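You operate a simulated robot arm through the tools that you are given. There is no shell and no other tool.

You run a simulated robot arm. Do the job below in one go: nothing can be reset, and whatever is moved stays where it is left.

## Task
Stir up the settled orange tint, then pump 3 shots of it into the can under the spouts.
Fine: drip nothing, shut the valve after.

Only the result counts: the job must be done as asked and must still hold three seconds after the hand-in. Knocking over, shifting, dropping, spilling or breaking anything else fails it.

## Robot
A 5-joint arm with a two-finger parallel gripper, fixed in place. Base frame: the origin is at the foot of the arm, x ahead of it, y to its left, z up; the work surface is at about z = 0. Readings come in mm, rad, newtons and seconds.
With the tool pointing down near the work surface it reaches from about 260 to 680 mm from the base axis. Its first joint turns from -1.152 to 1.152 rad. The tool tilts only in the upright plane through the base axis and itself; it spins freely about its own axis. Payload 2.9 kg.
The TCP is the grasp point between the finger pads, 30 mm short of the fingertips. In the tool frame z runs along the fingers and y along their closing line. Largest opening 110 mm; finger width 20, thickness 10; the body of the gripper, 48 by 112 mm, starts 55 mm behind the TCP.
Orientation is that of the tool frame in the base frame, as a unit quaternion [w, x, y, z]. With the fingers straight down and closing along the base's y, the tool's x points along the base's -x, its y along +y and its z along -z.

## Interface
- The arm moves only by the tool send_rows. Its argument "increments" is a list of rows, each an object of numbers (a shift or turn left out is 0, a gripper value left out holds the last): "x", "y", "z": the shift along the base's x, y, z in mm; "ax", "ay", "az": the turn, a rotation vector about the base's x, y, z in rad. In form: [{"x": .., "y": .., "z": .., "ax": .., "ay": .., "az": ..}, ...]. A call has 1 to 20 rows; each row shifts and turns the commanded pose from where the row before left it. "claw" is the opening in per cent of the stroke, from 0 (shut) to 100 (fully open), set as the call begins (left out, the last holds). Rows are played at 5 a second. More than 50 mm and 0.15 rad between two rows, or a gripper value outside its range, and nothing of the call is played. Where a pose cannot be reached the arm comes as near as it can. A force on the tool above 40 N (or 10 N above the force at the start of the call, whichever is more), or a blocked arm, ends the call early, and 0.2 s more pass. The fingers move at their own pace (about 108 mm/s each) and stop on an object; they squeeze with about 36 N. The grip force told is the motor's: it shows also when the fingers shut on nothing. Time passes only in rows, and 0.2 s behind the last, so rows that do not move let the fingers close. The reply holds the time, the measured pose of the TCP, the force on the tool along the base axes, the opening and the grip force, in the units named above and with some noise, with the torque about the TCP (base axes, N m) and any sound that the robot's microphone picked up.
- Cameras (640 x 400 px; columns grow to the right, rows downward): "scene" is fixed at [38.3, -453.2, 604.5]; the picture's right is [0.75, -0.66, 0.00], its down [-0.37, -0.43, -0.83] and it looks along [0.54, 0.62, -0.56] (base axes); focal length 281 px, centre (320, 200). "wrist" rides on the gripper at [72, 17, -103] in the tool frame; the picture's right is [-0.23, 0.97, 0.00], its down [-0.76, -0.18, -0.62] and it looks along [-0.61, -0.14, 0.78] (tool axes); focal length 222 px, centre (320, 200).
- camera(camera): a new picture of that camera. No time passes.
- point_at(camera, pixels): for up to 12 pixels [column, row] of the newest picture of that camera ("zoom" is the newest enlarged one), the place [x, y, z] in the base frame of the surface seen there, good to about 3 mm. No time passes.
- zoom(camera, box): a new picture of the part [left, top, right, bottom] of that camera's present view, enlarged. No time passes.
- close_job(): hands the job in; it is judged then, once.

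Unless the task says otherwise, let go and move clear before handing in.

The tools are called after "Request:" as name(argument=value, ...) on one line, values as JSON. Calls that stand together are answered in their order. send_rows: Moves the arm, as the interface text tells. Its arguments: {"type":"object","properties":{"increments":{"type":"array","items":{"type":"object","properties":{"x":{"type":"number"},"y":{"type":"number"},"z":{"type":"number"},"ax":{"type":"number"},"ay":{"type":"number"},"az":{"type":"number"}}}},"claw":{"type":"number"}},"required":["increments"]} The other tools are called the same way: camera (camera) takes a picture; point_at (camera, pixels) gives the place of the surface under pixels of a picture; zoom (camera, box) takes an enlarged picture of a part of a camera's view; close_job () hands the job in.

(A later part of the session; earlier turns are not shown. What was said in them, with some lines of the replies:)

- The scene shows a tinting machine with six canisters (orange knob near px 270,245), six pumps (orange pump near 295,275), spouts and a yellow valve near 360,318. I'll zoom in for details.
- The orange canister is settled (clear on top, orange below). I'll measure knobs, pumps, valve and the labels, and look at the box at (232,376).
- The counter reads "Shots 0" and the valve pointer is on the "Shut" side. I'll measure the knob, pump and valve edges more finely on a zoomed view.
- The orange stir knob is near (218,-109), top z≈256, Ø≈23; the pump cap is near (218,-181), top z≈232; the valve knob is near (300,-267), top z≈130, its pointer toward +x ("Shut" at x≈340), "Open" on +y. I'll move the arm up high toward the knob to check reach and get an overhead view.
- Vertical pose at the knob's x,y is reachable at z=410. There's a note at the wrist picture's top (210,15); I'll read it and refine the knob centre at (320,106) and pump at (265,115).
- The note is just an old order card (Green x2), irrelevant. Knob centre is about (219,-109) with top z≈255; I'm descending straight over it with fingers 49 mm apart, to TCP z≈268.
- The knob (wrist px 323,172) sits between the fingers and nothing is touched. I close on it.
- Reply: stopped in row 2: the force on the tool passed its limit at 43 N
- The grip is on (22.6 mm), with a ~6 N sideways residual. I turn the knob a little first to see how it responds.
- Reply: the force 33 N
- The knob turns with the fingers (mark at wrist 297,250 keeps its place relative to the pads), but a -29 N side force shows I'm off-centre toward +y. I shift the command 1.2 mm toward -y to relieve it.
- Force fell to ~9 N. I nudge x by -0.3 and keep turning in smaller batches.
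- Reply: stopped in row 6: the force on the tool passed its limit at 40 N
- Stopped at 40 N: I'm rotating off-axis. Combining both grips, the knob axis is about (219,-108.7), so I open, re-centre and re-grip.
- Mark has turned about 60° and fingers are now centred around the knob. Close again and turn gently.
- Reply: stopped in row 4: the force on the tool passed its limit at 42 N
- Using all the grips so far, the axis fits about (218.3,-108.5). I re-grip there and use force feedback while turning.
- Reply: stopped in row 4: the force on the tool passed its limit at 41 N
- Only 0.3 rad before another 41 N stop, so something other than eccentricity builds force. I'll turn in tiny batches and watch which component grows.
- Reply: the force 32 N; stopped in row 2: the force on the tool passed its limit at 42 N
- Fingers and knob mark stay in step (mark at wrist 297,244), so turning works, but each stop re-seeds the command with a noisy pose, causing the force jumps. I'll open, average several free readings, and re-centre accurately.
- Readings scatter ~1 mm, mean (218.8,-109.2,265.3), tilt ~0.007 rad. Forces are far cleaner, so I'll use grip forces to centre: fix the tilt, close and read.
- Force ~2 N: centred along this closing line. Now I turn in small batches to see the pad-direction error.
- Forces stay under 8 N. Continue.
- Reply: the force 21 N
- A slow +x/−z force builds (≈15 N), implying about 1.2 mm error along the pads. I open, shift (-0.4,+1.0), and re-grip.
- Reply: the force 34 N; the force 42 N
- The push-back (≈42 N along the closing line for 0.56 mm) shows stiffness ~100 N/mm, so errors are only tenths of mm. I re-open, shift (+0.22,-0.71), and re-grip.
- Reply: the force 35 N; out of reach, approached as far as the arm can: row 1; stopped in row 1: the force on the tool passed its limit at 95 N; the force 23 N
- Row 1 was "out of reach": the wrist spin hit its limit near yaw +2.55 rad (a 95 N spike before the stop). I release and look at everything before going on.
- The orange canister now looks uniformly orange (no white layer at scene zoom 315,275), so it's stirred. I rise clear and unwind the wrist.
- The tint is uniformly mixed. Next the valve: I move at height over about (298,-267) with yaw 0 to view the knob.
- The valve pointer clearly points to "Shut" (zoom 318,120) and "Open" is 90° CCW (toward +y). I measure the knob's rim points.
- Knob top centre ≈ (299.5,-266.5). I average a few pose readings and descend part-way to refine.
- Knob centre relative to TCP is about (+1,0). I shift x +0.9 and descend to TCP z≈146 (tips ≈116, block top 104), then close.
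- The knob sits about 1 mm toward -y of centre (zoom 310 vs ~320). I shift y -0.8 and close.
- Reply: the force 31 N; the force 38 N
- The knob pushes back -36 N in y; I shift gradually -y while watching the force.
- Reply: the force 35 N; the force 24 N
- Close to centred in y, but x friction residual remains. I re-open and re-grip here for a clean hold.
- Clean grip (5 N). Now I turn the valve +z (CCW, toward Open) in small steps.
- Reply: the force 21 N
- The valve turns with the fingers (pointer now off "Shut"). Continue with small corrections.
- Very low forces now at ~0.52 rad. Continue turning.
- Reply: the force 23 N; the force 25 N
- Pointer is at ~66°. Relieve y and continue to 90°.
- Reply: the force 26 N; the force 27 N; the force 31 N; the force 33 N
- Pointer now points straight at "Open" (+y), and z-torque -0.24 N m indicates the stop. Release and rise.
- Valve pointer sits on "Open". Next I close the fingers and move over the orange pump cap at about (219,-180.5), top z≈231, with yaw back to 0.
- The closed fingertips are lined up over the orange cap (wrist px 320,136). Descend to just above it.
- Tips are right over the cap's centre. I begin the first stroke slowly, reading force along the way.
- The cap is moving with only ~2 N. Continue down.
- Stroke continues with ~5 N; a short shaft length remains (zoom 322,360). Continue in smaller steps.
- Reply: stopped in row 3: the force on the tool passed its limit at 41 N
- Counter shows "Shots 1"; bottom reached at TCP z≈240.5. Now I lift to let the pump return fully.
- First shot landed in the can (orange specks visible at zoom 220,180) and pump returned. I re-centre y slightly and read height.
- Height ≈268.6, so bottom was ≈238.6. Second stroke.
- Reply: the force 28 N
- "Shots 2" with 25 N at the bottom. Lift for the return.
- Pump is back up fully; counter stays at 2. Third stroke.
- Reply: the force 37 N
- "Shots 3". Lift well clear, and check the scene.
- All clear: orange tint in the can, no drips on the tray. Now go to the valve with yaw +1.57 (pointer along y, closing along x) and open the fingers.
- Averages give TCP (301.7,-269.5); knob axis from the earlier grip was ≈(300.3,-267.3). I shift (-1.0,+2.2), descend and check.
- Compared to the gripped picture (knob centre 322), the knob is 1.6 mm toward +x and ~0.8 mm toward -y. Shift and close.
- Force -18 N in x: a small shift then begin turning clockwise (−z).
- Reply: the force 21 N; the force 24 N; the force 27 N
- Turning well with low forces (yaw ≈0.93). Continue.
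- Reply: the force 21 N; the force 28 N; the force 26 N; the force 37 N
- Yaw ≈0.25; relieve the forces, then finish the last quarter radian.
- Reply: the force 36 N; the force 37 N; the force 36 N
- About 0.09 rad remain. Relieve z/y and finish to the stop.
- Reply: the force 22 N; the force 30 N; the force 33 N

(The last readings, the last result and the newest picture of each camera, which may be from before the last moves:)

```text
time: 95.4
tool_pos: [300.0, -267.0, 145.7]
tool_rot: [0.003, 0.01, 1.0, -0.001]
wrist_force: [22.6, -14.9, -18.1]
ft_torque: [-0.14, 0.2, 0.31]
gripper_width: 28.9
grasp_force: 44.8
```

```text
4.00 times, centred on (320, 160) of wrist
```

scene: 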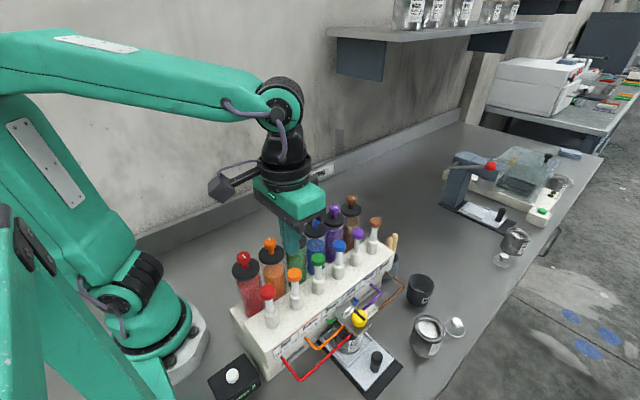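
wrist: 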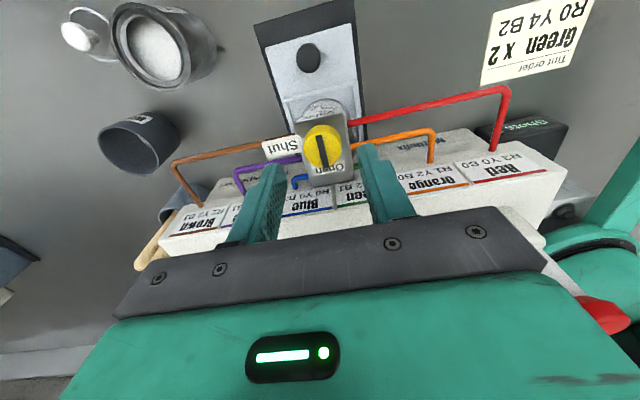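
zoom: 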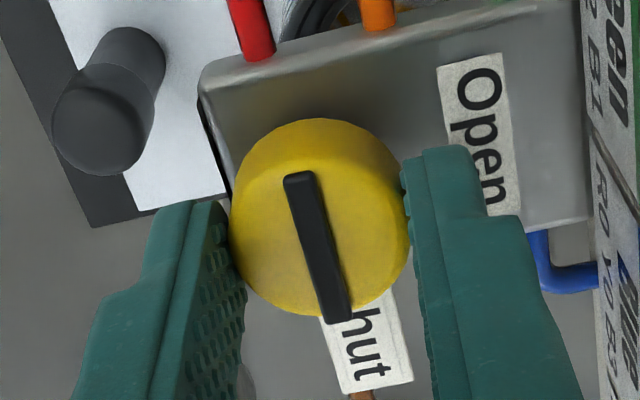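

Torque +0.3–0.4 N m about z shows the shut stop is reached, and the pointer is on "Shut". Release and rise clear.

Request:
send_rows(increments=[{}, {}, {"z": 10}, {"z": 20}, {"z": 30}, {"z": 30}, {"z": 30}, {"z": 30}, {"z": 30}, {"z": 20}], claw=45)

Request:
camera(camera="scene")

Request:
zoom(camera="scene", box=[310, 290, 410, 370])

Request:
zoom(camera="scene", box=[190, 330, 310, 400])

Request:
zoom(camera="scene", box=[220, 210, 330, 310])

Request:
camera(camera="wrist")

Request:
zoom(camera="wrist", box=[240, 30, 400, 130])

```text
time: 97.6
tool_pos: [300.5, -270.5, 346.5]
tool_rot: [0.001, 0.009, 1.0, -0.001]
wrist_force: [-0.7, -0.1, 0.4]
ft_torque: [0.01, -0.01, -0.02]
gripper_width: 49.3
grasp_force: 0.1
```

```text
taken
```

scene: 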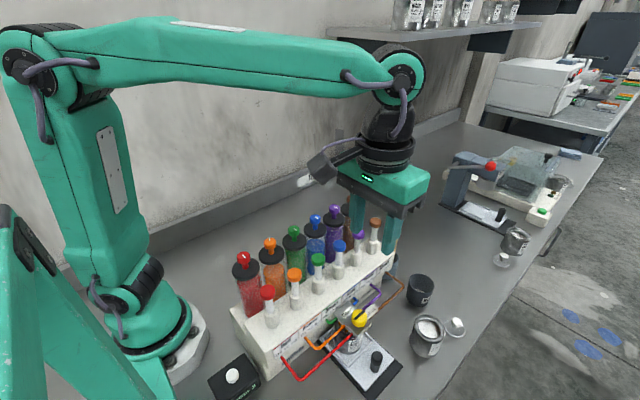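

```text
5.00 times, centred on (360, 330) of scene
```

zoom: 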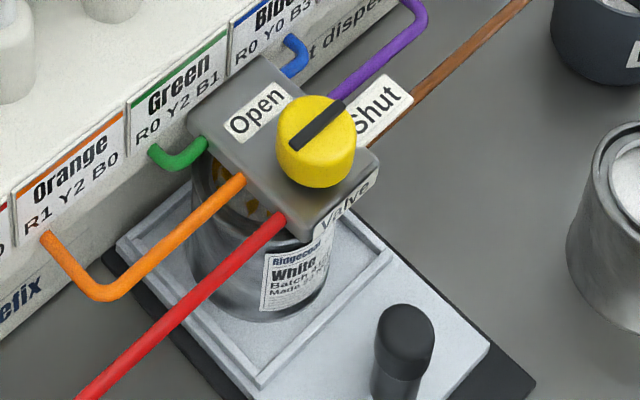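

```text
5.33 times, centred on (250, 365) of scene
```

zoom: 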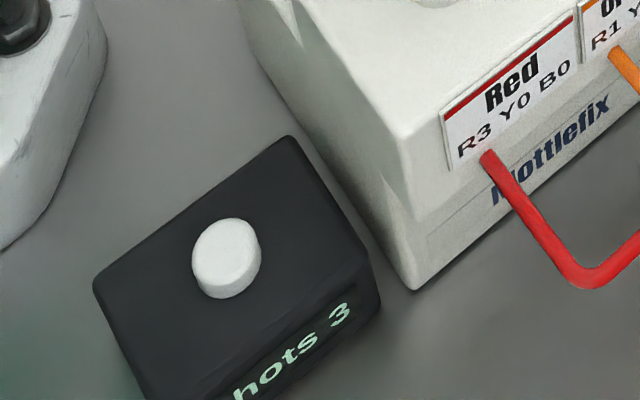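

```text
4.00 times, centred on (275, 260) of scene
```

zoom: 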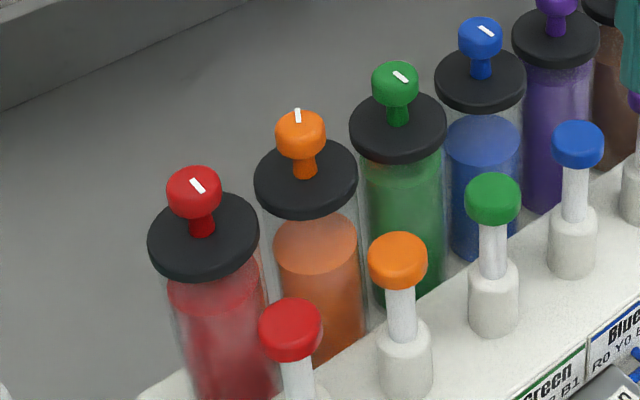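

```text
taken
```

wrist: 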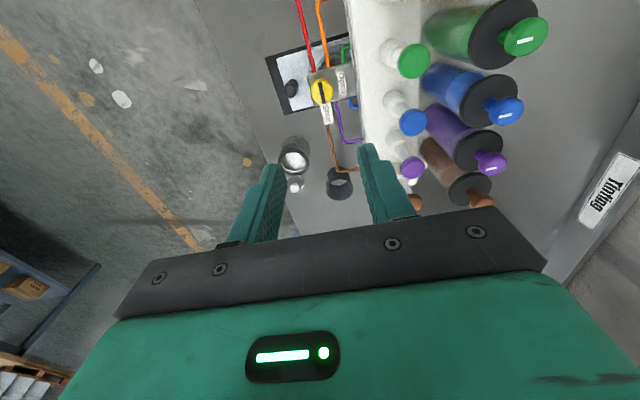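

```text
4.00 times, centred on (320, 80) of wrist
```

zoom: 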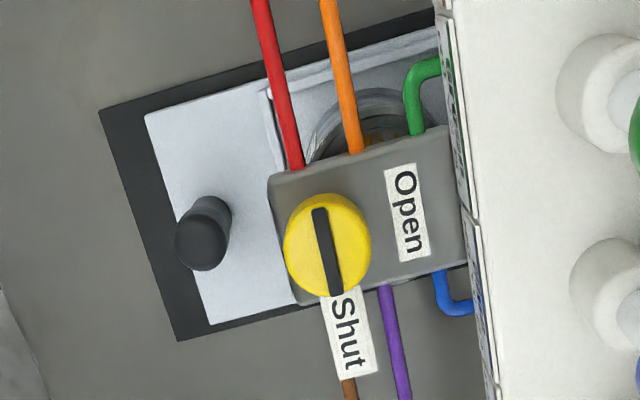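

The valve pointer is back on "Shut", the counter shows 3 and the orange tint is mixed and in the can. There are no drips on the tray, and the arm is clear. Handing in.

Request:
close_job()

```text
The job is handed in.
```

I stirred the orange tint until no settled layer was visible. Then I pumped three full shots into the can under the spouts and turned the valve back to "Shut".

- **Shots:** the counter went 1, 2, 3, one per full stroke, and stayed at 3.
- **Valve:** it was opened before the first shot and turned back to its stop afterwards, with the pointer on "Shut".
- **Drips:** the last pictures show orange in the can and no drips on the tray or the bench.
- **Excess force:** while turning the stir knob, the wrist reached its turning limit. The force on the tool spiked to 95 N before the arm stopped. The canister and knob looked unmoved afterwards, and I saw nothing else shifted or knocked over.

The arm let go and was well clear when I handed in the job. I haven't had a verdict back on whether it passed.
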